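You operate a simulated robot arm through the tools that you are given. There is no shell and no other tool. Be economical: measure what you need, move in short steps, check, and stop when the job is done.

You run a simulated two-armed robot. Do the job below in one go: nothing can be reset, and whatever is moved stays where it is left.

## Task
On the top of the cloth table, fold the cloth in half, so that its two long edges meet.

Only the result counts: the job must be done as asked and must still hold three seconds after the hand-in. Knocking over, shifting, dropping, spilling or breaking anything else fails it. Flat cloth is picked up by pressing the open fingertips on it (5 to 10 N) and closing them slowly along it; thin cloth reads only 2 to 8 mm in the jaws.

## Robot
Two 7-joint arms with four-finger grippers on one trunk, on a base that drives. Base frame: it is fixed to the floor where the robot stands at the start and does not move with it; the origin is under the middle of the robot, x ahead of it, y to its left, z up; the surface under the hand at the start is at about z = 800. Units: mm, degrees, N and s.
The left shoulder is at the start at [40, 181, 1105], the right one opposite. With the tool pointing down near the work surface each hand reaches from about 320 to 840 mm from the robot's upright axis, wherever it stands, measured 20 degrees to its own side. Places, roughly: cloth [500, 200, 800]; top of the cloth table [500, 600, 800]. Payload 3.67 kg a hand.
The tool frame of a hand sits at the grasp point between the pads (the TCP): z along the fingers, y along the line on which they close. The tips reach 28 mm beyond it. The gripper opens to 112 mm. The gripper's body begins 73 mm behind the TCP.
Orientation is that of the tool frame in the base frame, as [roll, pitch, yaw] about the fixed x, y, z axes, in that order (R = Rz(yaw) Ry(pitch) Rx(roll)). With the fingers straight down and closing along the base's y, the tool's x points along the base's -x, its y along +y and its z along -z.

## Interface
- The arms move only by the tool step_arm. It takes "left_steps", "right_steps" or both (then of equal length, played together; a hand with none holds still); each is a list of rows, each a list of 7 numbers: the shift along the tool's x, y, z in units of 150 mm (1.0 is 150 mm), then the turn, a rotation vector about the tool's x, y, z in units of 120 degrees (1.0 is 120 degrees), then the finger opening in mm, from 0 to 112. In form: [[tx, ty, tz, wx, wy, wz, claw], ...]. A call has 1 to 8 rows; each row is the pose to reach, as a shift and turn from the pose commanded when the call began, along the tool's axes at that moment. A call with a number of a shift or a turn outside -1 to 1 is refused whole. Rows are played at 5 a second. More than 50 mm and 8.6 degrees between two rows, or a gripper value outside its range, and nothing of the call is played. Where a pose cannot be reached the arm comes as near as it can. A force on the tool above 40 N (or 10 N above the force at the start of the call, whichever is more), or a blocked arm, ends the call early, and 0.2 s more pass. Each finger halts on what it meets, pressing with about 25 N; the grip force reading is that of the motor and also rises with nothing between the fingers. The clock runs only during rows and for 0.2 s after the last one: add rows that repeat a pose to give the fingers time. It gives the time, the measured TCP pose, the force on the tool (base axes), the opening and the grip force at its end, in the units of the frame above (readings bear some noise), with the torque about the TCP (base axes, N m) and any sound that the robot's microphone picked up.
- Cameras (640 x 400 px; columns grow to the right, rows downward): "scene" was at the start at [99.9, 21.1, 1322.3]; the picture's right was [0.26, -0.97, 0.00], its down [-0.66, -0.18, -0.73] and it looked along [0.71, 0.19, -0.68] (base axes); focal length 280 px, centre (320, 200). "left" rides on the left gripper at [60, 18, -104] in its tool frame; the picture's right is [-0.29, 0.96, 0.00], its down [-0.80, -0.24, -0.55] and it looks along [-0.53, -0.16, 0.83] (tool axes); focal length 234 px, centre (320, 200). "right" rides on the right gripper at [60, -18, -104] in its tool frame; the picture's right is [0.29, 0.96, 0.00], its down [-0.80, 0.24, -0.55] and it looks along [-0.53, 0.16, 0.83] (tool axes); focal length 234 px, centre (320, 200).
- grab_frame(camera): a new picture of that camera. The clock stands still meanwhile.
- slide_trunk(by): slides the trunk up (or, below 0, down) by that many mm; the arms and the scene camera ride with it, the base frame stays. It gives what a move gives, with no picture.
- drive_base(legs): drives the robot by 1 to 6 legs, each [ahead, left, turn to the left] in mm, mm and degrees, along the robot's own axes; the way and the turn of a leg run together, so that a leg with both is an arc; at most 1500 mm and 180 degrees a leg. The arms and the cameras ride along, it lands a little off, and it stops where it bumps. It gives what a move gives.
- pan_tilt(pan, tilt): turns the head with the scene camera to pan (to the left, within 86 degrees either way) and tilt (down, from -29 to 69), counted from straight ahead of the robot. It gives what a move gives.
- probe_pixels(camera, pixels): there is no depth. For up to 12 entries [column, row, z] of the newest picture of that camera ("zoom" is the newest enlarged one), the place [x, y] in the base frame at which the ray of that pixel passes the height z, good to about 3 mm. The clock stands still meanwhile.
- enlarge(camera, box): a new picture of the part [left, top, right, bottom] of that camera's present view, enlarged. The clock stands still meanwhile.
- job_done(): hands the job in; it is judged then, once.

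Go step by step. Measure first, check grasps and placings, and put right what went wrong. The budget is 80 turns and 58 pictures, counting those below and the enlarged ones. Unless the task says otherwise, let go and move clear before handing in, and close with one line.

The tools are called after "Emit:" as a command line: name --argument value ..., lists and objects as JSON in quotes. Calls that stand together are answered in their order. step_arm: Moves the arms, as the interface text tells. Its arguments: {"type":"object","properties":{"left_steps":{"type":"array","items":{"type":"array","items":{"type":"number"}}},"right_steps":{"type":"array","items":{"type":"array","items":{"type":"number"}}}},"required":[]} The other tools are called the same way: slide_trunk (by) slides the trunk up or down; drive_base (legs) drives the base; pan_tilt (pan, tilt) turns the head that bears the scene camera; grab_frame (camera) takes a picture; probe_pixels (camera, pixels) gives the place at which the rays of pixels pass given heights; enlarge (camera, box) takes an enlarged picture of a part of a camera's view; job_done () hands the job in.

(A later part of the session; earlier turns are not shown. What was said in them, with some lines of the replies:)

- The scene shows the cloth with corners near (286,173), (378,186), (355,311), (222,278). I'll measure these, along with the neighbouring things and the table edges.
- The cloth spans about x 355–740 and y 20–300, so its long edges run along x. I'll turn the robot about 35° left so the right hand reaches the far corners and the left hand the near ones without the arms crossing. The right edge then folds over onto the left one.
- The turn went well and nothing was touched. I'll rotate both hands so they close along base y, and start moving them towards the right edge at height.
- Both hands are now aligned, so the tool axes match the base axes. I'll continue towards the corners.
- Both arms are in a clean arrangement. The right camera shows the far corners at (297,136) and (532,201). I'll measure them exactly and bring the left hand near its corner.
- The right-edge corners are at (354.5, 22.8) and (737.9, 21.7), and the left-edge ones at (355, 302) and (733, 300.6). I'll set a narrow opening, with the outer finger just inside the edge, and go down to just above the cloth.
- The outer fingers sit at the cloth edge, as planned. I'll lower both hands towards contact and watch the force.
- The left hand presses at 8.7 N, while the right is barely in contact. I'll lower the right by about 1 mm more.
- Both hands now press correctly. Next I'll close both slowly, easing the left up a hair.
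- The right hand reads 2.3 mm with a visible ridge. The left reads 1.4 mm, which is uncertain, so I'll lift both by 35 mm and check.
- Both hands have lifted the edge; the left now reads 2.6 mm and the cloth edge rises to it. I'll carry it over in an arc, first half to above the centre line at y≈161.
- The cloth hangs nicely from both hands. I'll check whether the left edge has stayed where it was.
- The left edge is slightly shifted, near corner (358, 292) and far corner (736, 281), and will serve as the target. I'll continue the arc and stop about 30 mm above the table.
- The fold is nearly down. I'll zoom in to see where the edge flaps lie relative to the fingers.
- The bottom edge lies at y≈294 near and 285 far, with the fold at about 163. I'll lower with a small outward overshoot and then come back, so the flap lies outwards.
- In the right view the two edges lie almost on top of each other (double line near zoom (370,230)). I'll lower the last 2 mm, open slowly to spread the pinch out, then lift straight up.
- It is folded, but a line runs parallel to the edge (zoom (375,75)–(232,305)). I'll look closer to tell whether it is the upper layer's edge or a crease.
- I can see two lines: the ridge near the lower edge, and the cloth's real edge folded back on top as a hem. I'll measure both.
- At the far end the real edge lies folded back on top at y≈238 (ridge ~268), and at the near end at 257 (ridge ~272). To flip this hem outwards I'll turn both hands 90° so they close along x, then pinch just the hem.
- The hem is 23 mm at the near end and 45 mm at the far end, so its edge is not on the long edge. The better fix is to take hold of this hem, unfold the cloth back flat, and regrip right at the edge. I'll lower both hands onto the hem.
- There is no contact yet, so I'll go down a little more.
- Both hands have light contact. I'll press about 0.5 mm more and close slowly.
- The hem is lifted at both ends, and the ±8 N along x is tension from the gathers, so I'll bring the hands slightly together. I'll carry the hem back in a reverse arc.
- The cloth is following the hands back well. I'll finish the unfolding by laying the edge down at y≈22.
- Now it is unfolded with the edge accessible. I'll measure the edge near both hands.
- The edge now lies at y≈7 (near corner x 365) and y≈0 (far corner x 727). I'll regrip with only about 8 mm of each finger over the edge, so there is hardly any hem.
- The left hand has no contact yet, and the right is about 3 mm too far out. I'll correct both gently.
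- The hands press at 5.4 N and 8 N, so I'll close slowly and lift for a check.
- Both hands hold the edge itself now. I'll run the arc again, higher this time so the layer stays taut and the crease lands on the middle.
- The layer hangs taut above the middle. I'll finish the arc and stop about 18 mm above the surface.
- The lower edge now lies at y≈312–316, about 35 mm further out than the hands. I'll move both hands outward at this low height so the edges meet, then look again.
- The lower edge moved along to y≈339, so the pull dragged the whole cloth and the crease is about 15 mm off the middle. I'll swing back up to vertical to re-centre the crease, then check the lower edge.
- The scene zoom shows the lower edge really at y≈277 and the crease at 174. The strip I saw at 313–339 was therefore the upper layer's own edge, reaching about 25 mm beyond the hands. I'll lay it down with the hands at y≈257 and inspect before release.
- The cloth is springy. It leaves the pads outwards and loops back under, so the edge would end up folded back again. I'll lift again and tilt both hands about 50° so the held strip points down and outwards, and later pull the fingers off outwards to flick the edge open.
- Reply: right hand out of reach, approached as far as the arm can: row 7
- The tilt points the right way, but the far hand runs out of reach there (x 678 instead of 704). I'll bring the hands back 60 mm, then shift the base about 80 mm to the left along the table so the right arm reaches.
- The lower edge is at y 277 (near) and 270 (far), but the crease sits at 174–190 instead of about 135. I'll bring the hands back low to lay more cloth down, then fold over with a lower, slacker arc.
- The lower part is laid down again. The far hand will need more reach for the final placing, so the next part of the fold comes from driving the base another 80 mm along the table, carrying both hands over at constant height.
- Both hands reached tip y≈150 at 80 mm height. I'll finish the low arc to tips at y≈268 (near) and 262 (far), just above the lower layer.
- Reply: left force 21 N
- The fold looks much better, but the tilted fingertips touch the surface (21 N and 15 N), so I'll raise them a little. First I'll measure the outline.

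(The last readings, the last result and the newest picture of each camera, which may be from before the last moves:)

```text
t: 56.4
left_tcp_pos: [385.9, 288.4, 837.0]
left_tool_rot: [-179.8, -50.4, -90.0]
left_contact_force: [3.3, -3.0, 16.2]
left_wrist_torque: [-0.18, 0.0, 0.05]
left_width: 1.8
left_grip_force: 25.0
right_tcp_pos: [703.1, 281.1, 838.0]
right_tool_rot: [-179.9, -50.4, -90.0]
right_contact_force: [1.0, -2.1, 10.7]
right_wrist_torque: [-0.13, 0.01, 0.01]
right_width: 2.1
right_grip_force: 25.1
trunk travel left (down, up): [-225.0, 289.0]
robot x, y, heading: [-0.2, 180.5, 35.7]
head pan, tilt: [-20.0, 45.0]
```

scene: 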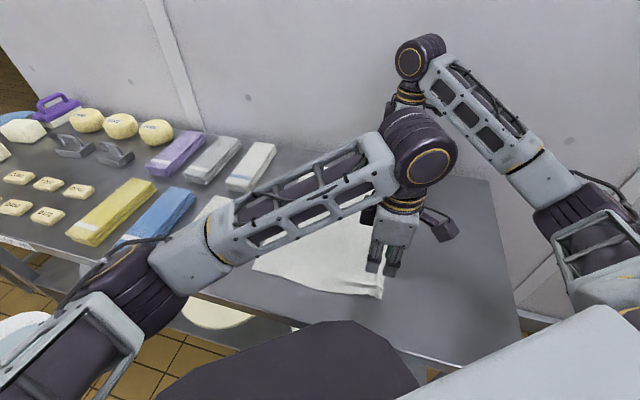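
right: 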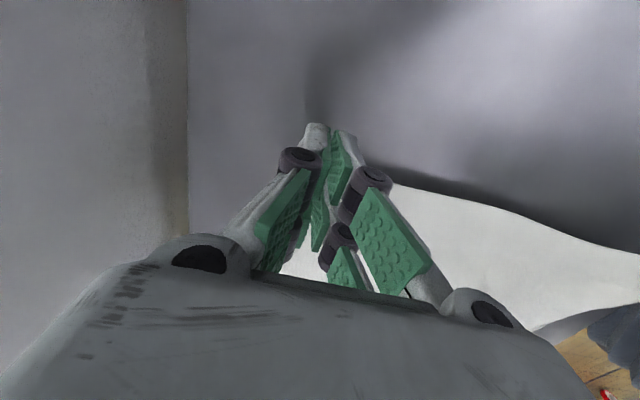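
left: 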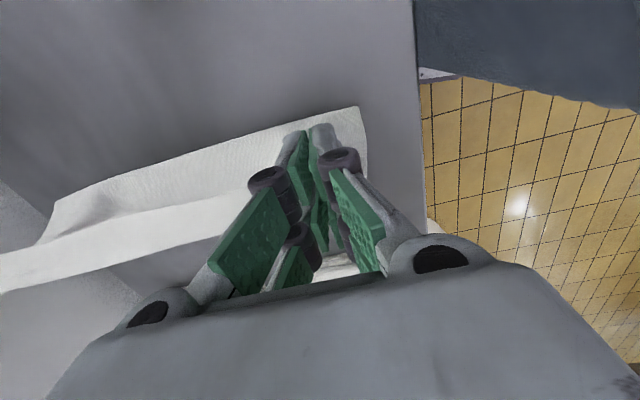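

The tips are at y 267 and 260 and still press a bit. I'll lift 4 mm, open, and pull the fingers off outwards and upwards so the freed strip opens outwards.

Emit:
step_arm --left_steps '[[0.02, 0, -0.017, 0, 0, 0, 0], [0.02, 0, -0.017, 0, 0, 0, 0], [0.02, 0, -0.05, 0, 0, 0, 12], [0.02, 0, -0.1, 0, 0, 0, 30], [0.02, 0, -0.3, 0, 0, 0, 30], [0.1, 0, -0.5, 0, 0, 0, 30], [0.3, 0, -0.6, 0, 0, 0, 30], [0.5, 0, -0.7, 0, 0, 0, 30]]' --right_steps '[[0.02, 0, -0.017, 0, 0, 0, 0], [0.02, 0, -0.017, 0, 0, 0, 0], [0.02, 0, -0.05, 0, 0, 0, 12], [0.02, 0, -0.1, 0, 0, 0, 30], [0.02, 0, -0.3, 0, 0, 0, 30], [0.1, 0, -0.5, 0, 0, 0, 30], [0.3, 0, -0.6, 0, 0, 0, 30], [0.5, 0, -0.7, 0, 0, 0, 30]]'

Emit:
enlarge --camera "scene" --box '[270, 160, 390, 320]'

```text
t: 58.2
left_tcp_pos: [387.7, 322.0, 962.5]
left_tool_rot: [179.9, -50.4, -89.8]
left_contact_force: [0.4, -0.5, -0.5]
left_wrist_torque: [-0.04, 0.0, 0.02]
left_width: 29.8
left_grip_force: 0.0
right_tcp_pos: [706.0, 316.6, 962.6]
right_tool_rot: [179.9, -50.5, -89.9]
right_contact_force: [-0.5, 0.4, -0.1]
right_wrist_torque: [-0.02, 0.01, 0.0]
right_width: 30.0
right_grip_force: 0.0
trunk travel left (down, up): [-225.0, 289.0]
robot x, y, heading: [-3.1, 181.3, 35.9]
head pan, tilt: [-20.0, 45.0]
```

```text
2.50 times, centred on (330, 240) of scene
```

zoom: 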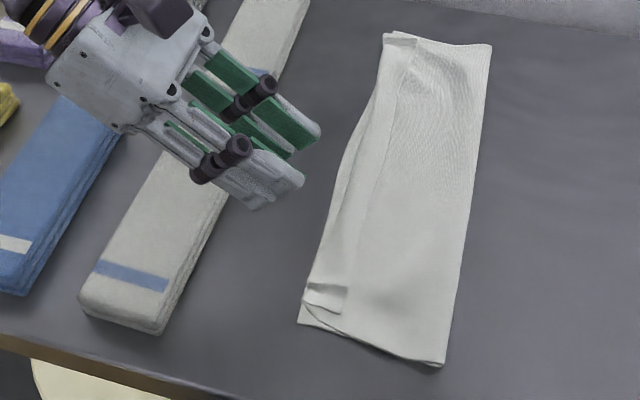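

Emit:
probe_pixels --camera "zoom" --pixels '[[298, 322, 802], [304, 300, 804], [346, 300, 804], [443, 365, 804], [385, 35, 803], [417, 45, 804], [491, 46, 804], [370, 200, 804], [330, 220, 803], [350, 150, 803], [472, 200, 804], [382, 130, 804]]'

```text
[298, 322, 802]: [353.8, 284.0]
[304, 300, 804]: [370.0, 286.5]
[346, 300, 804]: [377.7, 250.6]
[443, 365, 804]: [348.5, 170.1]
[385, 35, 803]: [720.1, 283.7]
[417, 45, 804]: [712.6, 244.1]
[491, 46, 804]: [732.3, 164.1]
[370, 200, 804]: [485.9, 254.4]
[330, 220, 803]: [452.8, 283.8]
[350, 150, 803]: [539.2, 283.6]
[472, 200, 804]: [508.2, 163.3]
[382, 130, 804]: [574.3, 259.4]
```

The edge still lies folded back: ridge y≈285, free edge y≈250, at both ends and in the middle, with the crease at 165–170. I'll open this hem with a y-closing pinch: stand it up, carry it outwards and release it in the air with an outward sweep. First I'll turn both hands upright and back to closing along y.

Emit:
step_arm --left_steps '[[0, 0, 0, 0, -0.06, 0, 16], [0, 0, 0, 0, -0.12, 0, 16], [0, 0, 0, 0, -0.18, 0, 16], [0, 0, 0, 0, -0.24, 0, 16], [0, 0, 0, 0, -0.3, 0, 16], [0, 0, 0, 0, -0.36, 0, 16], [0, 0, 0, 0, -0.42, 0, 16]]' --right_steps '[[0, 0, 0, 0, -0.06, 0, 16], [0, 0, 0, 0, -0.12, 0, 16], [0, 0, 0, 0, -0.18, 0, 16], [0, 0, 0, 0, -0.24, 0, 16], [0, 0, 0, 0, -0.3, 0, 16], [0, 0, 0, 0, -0.36, 0, 16], [0, 0, 0, 0, -0.42, 0, 16]]'

Emit:
step_arm --left_steps '[[0, 0, 0, 0, 0, 0.07, 16], [0, 0, 0, 0, 0, 0.14, 16], [0, 0, 0, 0, 0, 0.21, 16], [0, 0, 0, 0, 0, 0.28, 16], [0, 0, 0, 0, 0, 0.35, 16], [0, 0, 0, 0, 0, 0.42, 16], [0, 0, 0, 0, 0, 0.49, 16], [0, 0, 0, 0, 0, 0.56, 16]]' --right_steps '[[0, 0, 0, 0, 0, 0.07, 16], [0, 0, 0, 0, 0, 0.14, 16], [0, 0, 0, 0, 0, 0.21, 16], [0, 0, 0, 0, 0, 0.28, 16], [0, 0, 0, 0, 0, 0.35, 16], [0, 0, 0, 0, 0, 0.42, 16], [0, 0, 0, 0, 0, 0.49, 16], [0, 0, 0, 0, 0, 0.56, 16]]'

Emit:
step_arm --left_steps '[[0, 0, 0, 0, 0, 0.07, 16], [0, 0, 0, 0, 0, 0.14, 16], [0, 0, 0, 0, 0, 0.19, 16]]' --right_steps '[[0, 0, 0, 0, 0, 0.07, 16], [0, 0, 0, 0, 0, 0.14, 16], [0, 0, 0, 0, 0, 0.19, 16]]'

```text
t: 59.8
left_tcp_pos: [389.0, 322.0, 961.7]
left_tool_rot: [179.9, 0.3, -90.0]
left_contact_force: [0.7, -1.0, 0.0]
left_wrist_torque: [0.07, -0.02, -0.01]
left_width: 16.1
left_grip_force: 0.0
right_tcp_pos: [703.6, 317.1, 963.5]
right_tool_rot: [180.0, 0.2, -89.8]
right_contact_force: [0.3, -0.9, 0.6]
right_wrist_torque: [0.0, 0.0, 0.01]
right_width: 16.1
right_grip_force: 0.1
trunk travel left (down, up): [-225.0, 289.0]
robot x, y, heading: [2.2, 183.2, 36.0]
head pan, tilt: [-20.0, 45.0]
```

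```text
t: 61.6
left_tcp_pos: [386.6, 322.9, 960.7]
left_tool_rot: [-180.0, 0.0, -157.3]
left_contact_force: [-0.3, 0.1, 0.0]
left_wrist_torque: [0.0, -0.02, -0.05]
left_width: 16.0
left_grip_force: 0.0
right_tcp_pos: [702.2, 316.7, 962.7]
right_tool_rot: [-180.0, 0.0, -157.3]
right_contact_force: [0.1, 0.1, -0.3]
right_wrist_torque: [0.0, -0.01, -0.02]
right_width: 16.0
right_grip_force: 0.1
trunk travel left (down, up): [-225.0, 289.0]
robot x, y, heading: [0.5, 182.4, 35.7]
head pan, tilt: [-20.0, 45.0]
```

```text
t: 62.4
left_tcp_pos: [388.1, 322.0, 961.8]
left_tool_rot: [179.9, 0.0, -180.0]
left_contact_force: [-0.7, -0.4, 0.1]
left_wrist_torque: [0.02, -0.02, 0.01]
left_width: 16.0
left_grip_force: 0.1
right_tcp_pos: [704.4, 316.1, 963.5]
right_tool_rot: [180.0, 0.0, -180.0]
right_contact_force: [-0.5, -0.3, 0.4]
right_wrist_torque: [0.02, -0.02, 0.01]
right_width: 15.9
right_grip_force: 0.0
trunk travel left (down, up): [-225.0, 289.0]
robot x, y, heading: [-4.3, 180.5, 35.6]
head pan, tilt: [-20.0, 45.0]
```

Both hands are upright again. I'll lower them onto the hem (near y 267, far y 262).

Emit:
step_arm --left_steps '[[0.053, -0.18, 0.1, 0, 0, 0, 16], [0.053, -0.367, 0.3, 0, 0, 0, 16], [0.053, -0.367, 0.55, 0, 0, 0, 16], [0.053, -0.367, 0.78, 0, 0, 0, 16], [0.053, -0.367, 0.85, 0, 0, 0, 16], [0.053, -0.367, 0.868, 0, 0, 0, 16], [0.053, -0.367, 0.875, 0, 0, 0, 16], [0.053, -0.367, 0.88, 0, 0, 0, 16]]' --right_steps '[[-0.01, -0.18, 0.1, 0, 0, 0, 16], [-0.01, -0.36, 0.3, 0, 0, 0, 16], [-0.01, -0.36, 0.55, 0, 0, 0, 16], [-0.01, -0.36, 0.79, 0, 0, 0, 16], [-0.01, -0.36, 0.86, 0, 0, 0, 16], [-0.01, -0.36, 0.878, 0, 0, 0, 16], [-0.01, -0.36, 0.885, 0, 0, 0, 16], [-0.01, -0.36, 0.89, 0, 0, 0, 16]]'

```text
t: 64.2
left_tcp_pos: [378.5, 266.6, 831.0]
left_tool_rot: [180.0, 0.0, -179.9]
left_contact_force: [0.2, -0.2, 1.4]
left_wrist_torque: [0.0, 0.01, -0.04]
left_width: 16.1
left_grip_force: 0.1
right_tcp_pos: [706.0, 262.6, 830.2]
right_tool_rot: [179.8, 0.1, 180.0]
right_contact_force: [1.4, -0.3, 9.5]
right_wrist_torque: [0.09, -0.03, -0.03]
right_width: 15.5
right_grip_force: 0.1
trunk travel left (down, up): [-225.0, 289.0]
robot x, y, heading: [-2.9, 179.7, 35.7]
head pan, tilt: [-20.0, 45.0]
```

The right hand presses at 9.5 N, so only the left goes about 1 mm lower. Then I'll close both slowly and lift 12 mm.

Emit:
step_arm --left_steps '[[0, 0, 0.006, 0, 0, 0, 16], [0, 0, 0.009, 0, 0, 0, 14], [0, 0, 0.009, 0, 0, 0, 11], [0, 0, 0.009, 0, 0, 0, 8], [0, 0, 0.009, 0, 0, 0, 5], [0, 0, 0.009, 0, 0, 0, 2], [0, 0, 0.009, 0, 0, 0, 0], [0, 0, 0.009, 0, 0, 0, 0]]' --right_steps '[[0, 0, 0, 0, 0, 0, 16], [0, 0, 0, 0, 0, 0, 14], [0, 0, 0, 0, 0, 0, 11], [0, 0, 0, 0, 0, 0, 8], [0, 0, 0, 0, 0, 0, 5], [0, 0, 0, 0, 0, 0, 2], [0, 0, 0, 0, 0, 0, 0], [0, 0, 0, 0, 0, 0, 0]]'

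Emit:
step_arm --left_steps '[[0, 0, -0.04, 0, 0, 0, 0], [0, 0, -0.08, 0, 0, 0, 0], [0, 0.0, -0.12, 0, 0, 0, 0], [0, 0.0, -0.12, 0, 0, 0, 0]]' --right_steps '[[0, 0, -0.04, 0, 0, 0, 0], [0, 0, -0.08, 0, 0, 0, 0], [0, 0.0, -0.12, 0, 0, 0, 0], [0, 0.0, -0.12, 0, 0, 0, 0]]'

```text
t: 66.0
left_tcp_pos: [378.5, 267.5, 828.5]
left_tool_rot: [-179.9, 0.0, -180.0]
left_contact_force: [-0.1, 0.2, 1.6]
left_wrist_torque: [-0.01, 0.02, 0.01]
left_width: 0.0
left_grip_force: 24.9
right_tcp_pos: [704.4, 262.1, 828.2]
right_tool_rot: [179.9, 0.0, -180.0]
right_contact_force: [-0.7, -0.2, 7.7]
right_wrist_torque: [-0.01, 0.12, 0.02]
right_width: 2.4
right_grip_force: 25.2
trunk travel left (down, up): [-225.0, 289.0]
robot x, y, heading: [-2.8, 183.3, 35.7]
head pan, tilt: [-20.0, 45.0]
```

```text
t: 67.0
left_tcp_pos: [379.9, 269.6, 846.9]
left_tool_rot: [180.0, -0.1, -179.9]
left_contact_force: [-0.6, 0.0, 0.2]
left_wrist_torque: [-0.03, 0.03, 0.03]
left_width: 0.0
left_grip_force: 24.9
right_tcp_pos: [704.8, 260.5, 846.6]
right_tool_rot: [179.9, 0.0, -179.9]
right_contact_force: [-0.4, -0.5, -0.9]
right_wrist_torque: [0.02, 0.03, 0.01]
right_width: 2.5
right_grip_force: 24.5
trunk travel left (down, up): [-225.0, 289.0]
robot x, y, heading: [-2.3, 178.4, 36.0]
head pan, tilt: [-20.0, 45.0]
```

The right hand holds the hem (2.5 mm), but the left closed empty. I'll retry the left with a wider opening and more pressure while the right holds still.

Emit:
step_arm --left_steps '[[0, -0.01, 0, 0, 0, 0, 22], [0, -0.01, 0.06, 0, 0, 0, 22], [0, -0.01, 0.11, 0, 0, 0, 22], [0, -0.01, 0.12, 0, 0, 0, 22], [0, -0.01, 0.125, 0, 0, 0, 22]]'

```text
t: 68.2
left_tcp_pos: [379.7, 265.2, 829.6]
left_tool_rot: [-179.9, 0.2, -180.0]
left_contact_force: [5.5, 2.8, 21.0]
left_wrist_torque: [0.16, 0.04, 0.02]
left_width: 22.2
left_grip_force: 0.2
right_tcp_pos: [705.4, 261.7, 847.9]
right_tool_rot: [179.9, 0.0, -180.0]
right_contact_force: [0.1, 0.5, -0.8]
right_wrist_torque: [0.0, 0.01, -0.02]
right_width: 2.0
right_grip_force: 25.2
trunk travel left (down, up): [-225.0, 289.0]
robot x, y, heading: [-1.3, 180.9, 35.5]
head pan, tilt: [-20.0, 45.0]
```

Emit:
step_arm --left_steps '[[0, 0, -0.006, 0, 0, 0, 20], [0, 0, -0.006, 0, 0, 0, 17], [0, 0, -0.006, 0, 0, 0, 14], [0, 0, -0.006, 0, 0, 0, 11], [0, 0, -0.006, 0, 0, 0, 8], [0, 0, -0.006, 0, 0, 0, 4], [0, 0, -0.006, 0, 0, 0, 0], [0, 0, -0.006, 0, 0, 0, 0]]'

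Emit:
step_arm --left_steps '[[0, 0, -0.04, 0, 0, 0, 0], [0, 0, -0.08, 0, 0, 0, 0], [0, 0, -0.12, 0, 0, 0, 0]]'

Emit:
enlarge --camera "scene" --box '[270, 140, 390, 320]'

```text
t: 70.0
left_tcp_pos: [381.0, 266.2, 829.1]
left_tool_rot: [-179.9, 0.0, -179.9]
left_contact_force: [-0.7, 2.6, 11.9]
left_wrist_torque: [0.06, 0.08, -0.04]
left_width: 2.6
left_grip_force: 25.0
right_tcp_pos: [703.4, 261.4, 847.5]
right_tool_rot: [-179.9, 0.0, -179.9]
right_contact_force: [-1.1, 0.5, -0.5]
right_wrist_torque: [0.03, 0.0, 0.01]
right_width: 1.9
right_grip_force: 24.7
trunk travel left (down, up): [-225.0, 289.0]
robot x, y, heading: [-0.2, 177.6, 35.7]
head pan, tilt: [-20.0, 45.0]
```

```text
t: 70.8
left_tcp_pos: [379.9, 266.0, 846.4]
left_tool_rot: [-179.9, -0.1, -179.8]
left_contact_force: [-0.3, -0.1, 0.5]
left_wrist_torque: [0.02, 0.02, 0.04]
left_width: 2.5
left_grip_force: 24.5
right_tcp_pos: [704.9, 262.8, 846.9]
right_tool_rot: [179.8, 0.0, -179.9]
right_contact_force: [0.5, 0.4, -0.4]
right_wrist_torque: [0.0, 0.0, -0.01]
right_width: 1.7
right_grip_force: 24.9
trunk travel left (down, up): [-225.0, 289.0]
robot x, y, heading: [0.8, 177.5, 35.9]
head pan, tilt: [-20.0, 45.0]
```

```text
2.22 times, centred on (330, 230) of scene
```

zoom: 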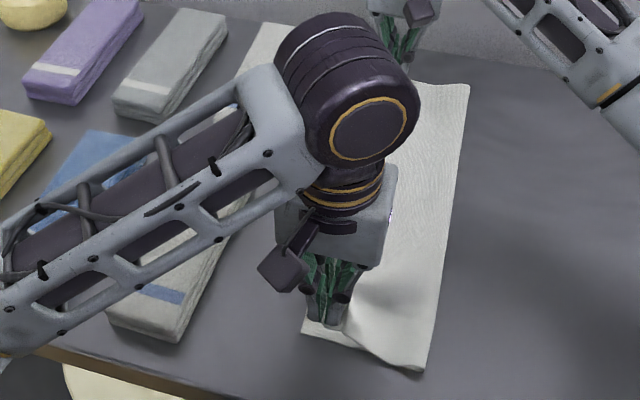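

Both hands hold the hem now (2.5 and 1.7 mm). I'll stand it up, release it, and sweep outwards with the inner fingers so it flips open over the lower edge. Then I'll rise clear.

Emit:
step_arm --left_steps '[[0, 0, -0.07, 0, 0, 0, 0], [0, 0.05, -0.11, 0, 0, 0, 0], [0, 0.1, -0.1, 0, 0, 0, 0], [0, 0.1, -0.09, 0, 0, 0, 14], [0, 0.1, -0.06, 0, 0, 0, 30], [0, 0.17, -0.01, 0, 0, 0, 30], [0, 0.25, 0.03, 0, 0, 0, 30], [0, 0.32, 0.04, 0, 0, 0, 30]]' --right_steps '[[0, 0, -0.07, 0, 0, 0, 0], [0, 0.05, -0.11, 0, 0, 0, 0], [0, 0.1, -0.1, 0, 0, 0, 0], [0, 0.1, -0.09, 0, 0, 0, 14], [0, 0.1, -0.06, 0, 0, 0, 30], [0, 0.17, -0.01, 0, 0, 0, 30], [0, 0.25, 0.03, 0, 0, 0, 30], [0, 0.32, 0.04, 0, 0, 0, 30]]'

Emit:
step_arm --left_steps '[[0, 0.03, -0.1, 0, 0, 0, 30], [0, 0.1, -0.3, 0, 0, 0, 30], [0, 0.3, -0.5, 0, 0, 0, 30], [0, 0.55, -0.65, 0, 0, 0, 30], [0, 0.8, -0.8, 0, 0, 0, 30], [0, 1.0, -0.95, 0, 0, 0, 30]]' --right_steps '[[0, 0.03, -0.1, 0, 0, 0, 30], [0, 0.05, -0.3, 0, 0, 0, 30], [0, 0.05, -0.5, 0, 0, 0, 30], [0, 0.05, -0.65, 0, 0, 0, 30], [0, 0.05, -0.8, 0, 0, 0, 30], [0, 0.05, -0.95, 0, 0, 0, 30]]'

Emit:
enlarge --camera "scene" --box '[270, 160, 390, 320]'

```text
t: 72.6
left_tcp_pos: [379.4, 315.0, 841.9]
left_tool_rot: [179.9, 0.0, -179.9]
left_contact_force: [0.1, 0.1, -0.2]
left_wrist_torque: [0.01, 0.0, -0.01]
left_width: 30.2
left_grip_force: 0.0
right_tcp_pos: [703.9, 309.5, 841.8]
right_tool_rot: [179.9, 0.0, -179.9]
right_contact_force: [0.5, -0.4, 0.1]
right_wrist_torque: [-0.02, -0.03, 0.0]
right_width: 30.0
right_grip_force: 0.0
trunk travel left (down, up): [-225.0, 289.0]
robot x, y, heading: [1.5, 182.6, 35.8]
head pan, tilt: [-20.0, 45.0]
```

```text
t: 74.0
left_tcp_pos: [379.4, 463.4, 983.8]
left_tool_rot: [180.0, -0.1, -180.0]
left_contact_force: [-0.4, 0.2, -0.6]
left_wrist_torque: [0.0, -0.02, 0.02]
left_width: 30.1
left_grip_force: 0.0
right_tcp_pos: [704.9, 318.4, 985.4]
right_tool_rot: [-179.9, 0.0, -179.9]
right_contact_force: [0.1, 0.2, -0.3]
right_wrist_torque: [0.0, -0.02, -0.04]
right_width: 30.2
right_grip_force: 0.0
trunk travel left (down, up): [-225.0, 289.0]
robot x, y, heading: [-2.1, 182.8, 35.7]
head pan, tilt: [-20.0, 45.0]
```

```text
2.50 times, centred on (330, 240) of scene
```

zoom: 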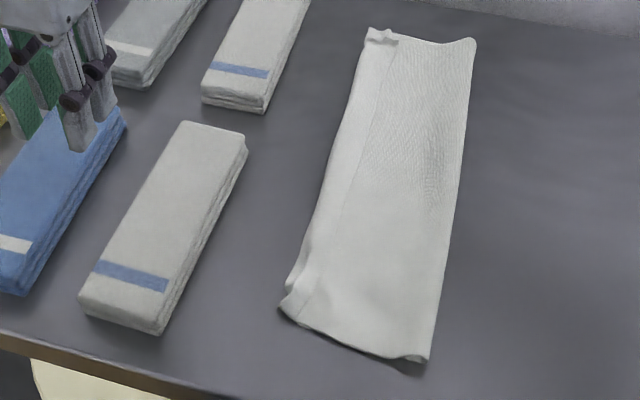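

Emit:
probe_pixels --camera "zoom" --pixels '[[280, 308, 802], [288, 285, 804], [315, 300, 805], [428, 362, 804], [370, 32, 803], [395, 42, 805], [474, 42, 804], [345, 200, 805], [318, 205, 803], [455, 200, 804], [370, 110, 805], [350, 110, 803]]'

Emit:
grab_frame --camera "right"

```text
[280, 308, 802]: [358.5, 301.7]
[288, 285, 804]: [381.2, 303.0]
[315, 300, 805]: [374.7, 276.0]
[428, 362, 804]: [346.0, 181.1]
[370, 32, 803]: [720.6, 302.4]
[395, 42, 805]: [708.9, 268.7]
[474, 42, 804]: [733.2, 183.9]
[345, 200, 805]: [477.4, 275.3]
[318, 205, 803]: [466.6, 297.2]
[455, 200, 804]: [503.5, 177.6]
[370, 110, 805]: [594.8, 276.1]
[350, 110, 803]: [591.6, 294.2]
```

```text
refused: no pictures are left
```

The pictures are used up. The last view shows the upper layer with about 26–30 mm of its edge still turned back (free edge y 269–276, outer line y≈300, crease 180). I'll now roll it outwards: press closed fingertips lightly on the turned-back strip and drag it along +y, so the free edge comes over the lower edge. First I position both hands.

Emit:
step_arm --left_steps '[[0, -0.25, 0, 0, 0, 0, 0], [0, -0.5, 0, 0, 0, 0, 0], [0, -0.75, 0, 0, 0, 0, 0], [0, -1.0, 0, 0, 0, 0, 0]]' --right_steps '[[0, -0.12, 0.1, 0, 0, 0, 0], [0, -0.24, 0.3, 0, 0, 0, 0], [0, -0.24, 0.5, 0, 0, 0, 0], [0, -0.24, 0.7, 0, 0, 0, 0]]'

Emit:
step_arm --left_steps '[[0, -0.18, 0.2, 0, 0, 0, 0], [0, -0.18, 0.45, 0, 0, 0, 0], [0, -0.18, 0.7, 0, 0, 0, 0], [0, -0.18, 0.9, 0, 0, 0, 0], [0, -0.18, 0.99, 0, 0, 0, 0], [0, -0.18, 1.0, 0, 0, 0, 0]]' --right_steps '[[0, 0, 0.05, 0, 0, 0, 0], [0, 0, 0.1, 0, 0, 0, 0], [0, 0, 0.15, 0, 0, 0, 0], [0, 0, 0.2, 0, 0, 0, 0], [0, 0, 0.27, 0, 0, 0, 0], [0, 0, 0.3, 0, 0, 0, 0]]'

```text
t: 75.0
left_tcp_pos: [380.1, 310.5, 982.3]
left_tool_rot: [180.0, -0.1, -179.9]
left_contact_force: [-0.1, 0.0, 0.0]
left_wrist_torque: [0.04, 0.02, 0.02]
left_width: 0.2
left_grip_force: 25.0
right_tcp_pos: [707.3, 280.5, 877.8]
right_tool_rot: [179.9, 0.0, -180.0]
right_contact_force: [0.0, 0.2, 0.4]
right_wrist_torque: [0.02, -0.01, 0.01]
right_width: 0.4
right_grip_force: 25.2
trunk travel left (down, up): [-225.0, 289.0]
robot x, y, heading: [-2.3, 183.1, 35.9]
head pan, tilt: [-20.0, 45.0]
```

```text
t: 76.4
left_tcp_pos: [379.0, 288.2, 832.6]
left_tool_rot: [180.0, -0.1, -180.0]
left_contact_force: [0.1, -0.1, 1.5]
left_wrist_torque: [0.03, 0.01, 0.0]
left_width: 0.0
left_grip_force: 24.7
right_tcp_pos: [706.4, 282.4, 832.9]
right_tool_rot: [180.0, -0.1, -179.9]
right_contact_force: [0.4, 0.6, 0.2]
right_wrist_torque: [-0.03, 0.03, 0.02]
right_width: 0.0
right_grip_force: 25.0
trunk travel left (down, up): [-225.0, 289.0]
robot x, y, heading: [-2.7, 177.1, 35.8]
head pan, tilt: [-20.0, 45.0]
```

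Emit:
step_arm --left_steps '[[0, 0, 0.006, 0, 0, 0, 0], [0, 0, 0.012, 0, 0, 0, 0]]' --right_steps '[[0, 0, 0.01, 0, 0, 0, 0], [0, 0, 0.018, 0, 0, 0, 0]]'

```text
t: 77.0
left_tcp_pos: [379.8, 288.2, 831.0]
left_tool_rot: [180.0, 0.1, -180.0]
left_contact_force: [-1.1, -0.4, -0.3]
left_wrist_torque: [-0.04, 0.0, -0.01]
left_width: 0.0
left_grip_force: 25.0
right_tcp_pos: [705.1, 282.8, 831.9]
right_tool_rot: [-180.0, 0.0, -179.9]
right_contact_force: [-0.6, -0.4, -0.8]
right_wrist_torque: [-0.04, -0.01, 0.0]
right_width: 0.1
right_grip_force: 25.2
trunk travel left (down, up): [-225.0, 289.0]
robot x, y, heading: [-0.7, 177.8, 35.9]
head pan, tilt: [-20.0, 45.0]
```

Still no contact (noise only), so I'll go about 2 mm lower.

Emit:
step_arm --left_steps '[[0, 0, 0.007, 0, 0, 0, 0], [0, 0, 0.013, 0, 0, 0, 0]]' --right_steps '[[0, 0, 0.008, 0, 0, 0, 0], [0, 0, 0.016, 0, 0, 0, 0]]'

```text
t: 77.6
left_tcp_pos: [379.0, 287.6, 829.8]
left_tool_rot: [-179.9, 0.0, -179.8]
left_contact_force: [0.5, -0.4, 1.1]
left_wrist_torque: [-0.02, 0.0, -0.02]
left_width: 0.1
left_grip_force: 25.6
right_tcp_pos: [703.7, 281.3, 828.7]
right_tool_rot: [180.0, 0.0, -180.0]
right_contact_force: [-0.2, 0.3, 1.7]
right_wrist_torque: [-0.01, -0.03, 0.02]
right_width: 0.0
right_grip_force: 25.1
trunk travel left (down, up): [-225.0, 289.0]
robot x, y, heading: [-0.9, 179.0, 35.8]
head pan, tilt: [-20.0, 45.0]
```

Emit:
step_arm --left_steps '[[0, 0, 0.006, 0, 0, 0, 0], [0, 0, 0.007, 0, 0, 0, 0]]' --right_steps '[[0, 0, 0.004, 0, 0, 0, 0], [0, 0, 0.005, 0, 0, 0, 0]]'

```text
t: 78.2
left_tcp_pos: [380.4, 285.9, 829.3]
left_tool_rot: [179.9, 0.0, -179.9]
left_contact_force: [-0.2, -0.3, 3.2]
left_wrist_torque: [0.02, 0.03, -0.04]
left_width: 0.1
left_grip_force: 25.0
right_tcp_pos: [705.8, 282.9, 827.8]
right_tool_rot: [-179.9, 0.1, -179.9]
right_contact_force: [0.4, -1.2, 4.5]
right_wrist_torque: [-0.02, -0.01, 0.0]
right_width: 0.0
right_grip_force: 24.5
trunk travel left (down, up): [-225.0, 289.0]
robot x, y, heading: [0.9, 181.1, 36.0]
head pan, tilt: [-20.0, 45.0]
```

The fingertips now press at 3–4.5 N. I'll drag the strip slowly outwards by 26–30 mm.

Emit:
step_arm --left_steps '[[0, 0.022, 0, 0, 0, 0, 0], [0, 0.044, 0, 0, 0, 0, 0], [0, 0.066, 0, 0, 0, 0, 0], [0, 0.088, 0, 0, 0, 0, 0], [0, 0.11, 0, 0, 0, 0, 0], [0, 0.132, 0, 0, 0, 0, 0], [0, 0.154, 0, 0, 0, 0, 0], [0, 0.175, 0, 0, 0, 0, 0]]' --right_steps '[[0, 0.025, 0, 0, 0, 0, 0], [0, 0.05, 0, 0, 0, 0, 0], [0, 0.075, 0, 0, 0, 0, 0], [0, 0.1, 0, 0, 0, 0, 0], [0, 0.125, 0, 0, 0, 0, 0], [0, 0.15, 0, 0, 0, 0, 0], [0, 0.175, 0, 0, 0, 0, 0], [0, 0.2, 0, 0, 0, 0, 0]]'

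```text
t: 80.0
left_tcp_pos: [380.1, 312.7, 828.2]
left_tool_rot: [-180.0, 0.0, -179.9]
left_contact_force: [-0.1, -0.4, 1.7]
left_wrist_torque: [-0.04, 0.02, 0.03]
left_width: 0.1
left_grip_force: 24.9
right_tcp_pos: [704.6, 311.4, 828.1]
right_tool_rot: [180.0, 0.0, -179.9]
right_contact_force: [-0.5, -1.7, 5.6]
right_wrist_torque: [-0.04, 0.01, -0.02]
right_width: 0.2
right_grip_force: 25.0
trunk travel left (down, up): [-225.0, 289.0]
robot x, y, heading: [1.3, 177.4, 36.0]
head pan, tilt: [-20.0, 45.0]
```

The strokes finished with the fingertips in light contact, reading 1.7 N left and 5.6 N right at the end. Without pictures, more moves would risk harm, so I'll lift both hands straight up and clear.

Emit:
step_arm --left_steps '[[0, 0, -0.1, 0, 0, 0, 0], [0, 0, -0.3, 0, 0, 0, 0], [0, 0, -0.55, 0, 0, 0, 0], [0, 0, -0.8, 0, 0, 0, 0], [0, 0, -1.0, 0, 0, 0, 0]]' --right_steps '[[0, 0, -0.1, 0, 0, 0, 0], [0, 0, -0.3, 0, 0, 0, 0], [0, 0, -0.55, 0, 0, 0, 0], [0, 0, -0.8, 0, 0, 0, 0], [0, 0, -1.0, 0, 0, 0, 0]]'

Emit:
job_done

```text
t: 81.2
left_tcp_pos: [379.5, 312.9, 979.3]
left_tool_rot: [-179.9, 0.0, -179.8]
left_contact_force: [-1.1, -0.2, 0.2]
left_wrist_torque: [0.01, -0.01, -0.02]
left_width: 0.0
left_grip_force: 25.3
right_tcp_pos: [704.6, 312.3, 979.0]
right_tool_rot: [-179.9, 0.0, -179.8]
right_contact_force: [-0.5, -0.3, -0.4]
right_wrist_torque: [0.02, 0.01, 0.01]
right_width: 0.1
right_grip_force: 24.9
trunk travel left (down, up): [-225.0, 289.0]
robot x, y, heading: [0.6, 180.6, 36.0]
head pan, tilt: [-20.0, 45.0]
```

```text
The job is handed in.
```

I handed the job in with the cloth folded over lengthwise, but I can't confirm that its long edges meet: my last picture showed the upper edge turned back about 20–35 mm, and I made the final outward drag to fix that without pictures.
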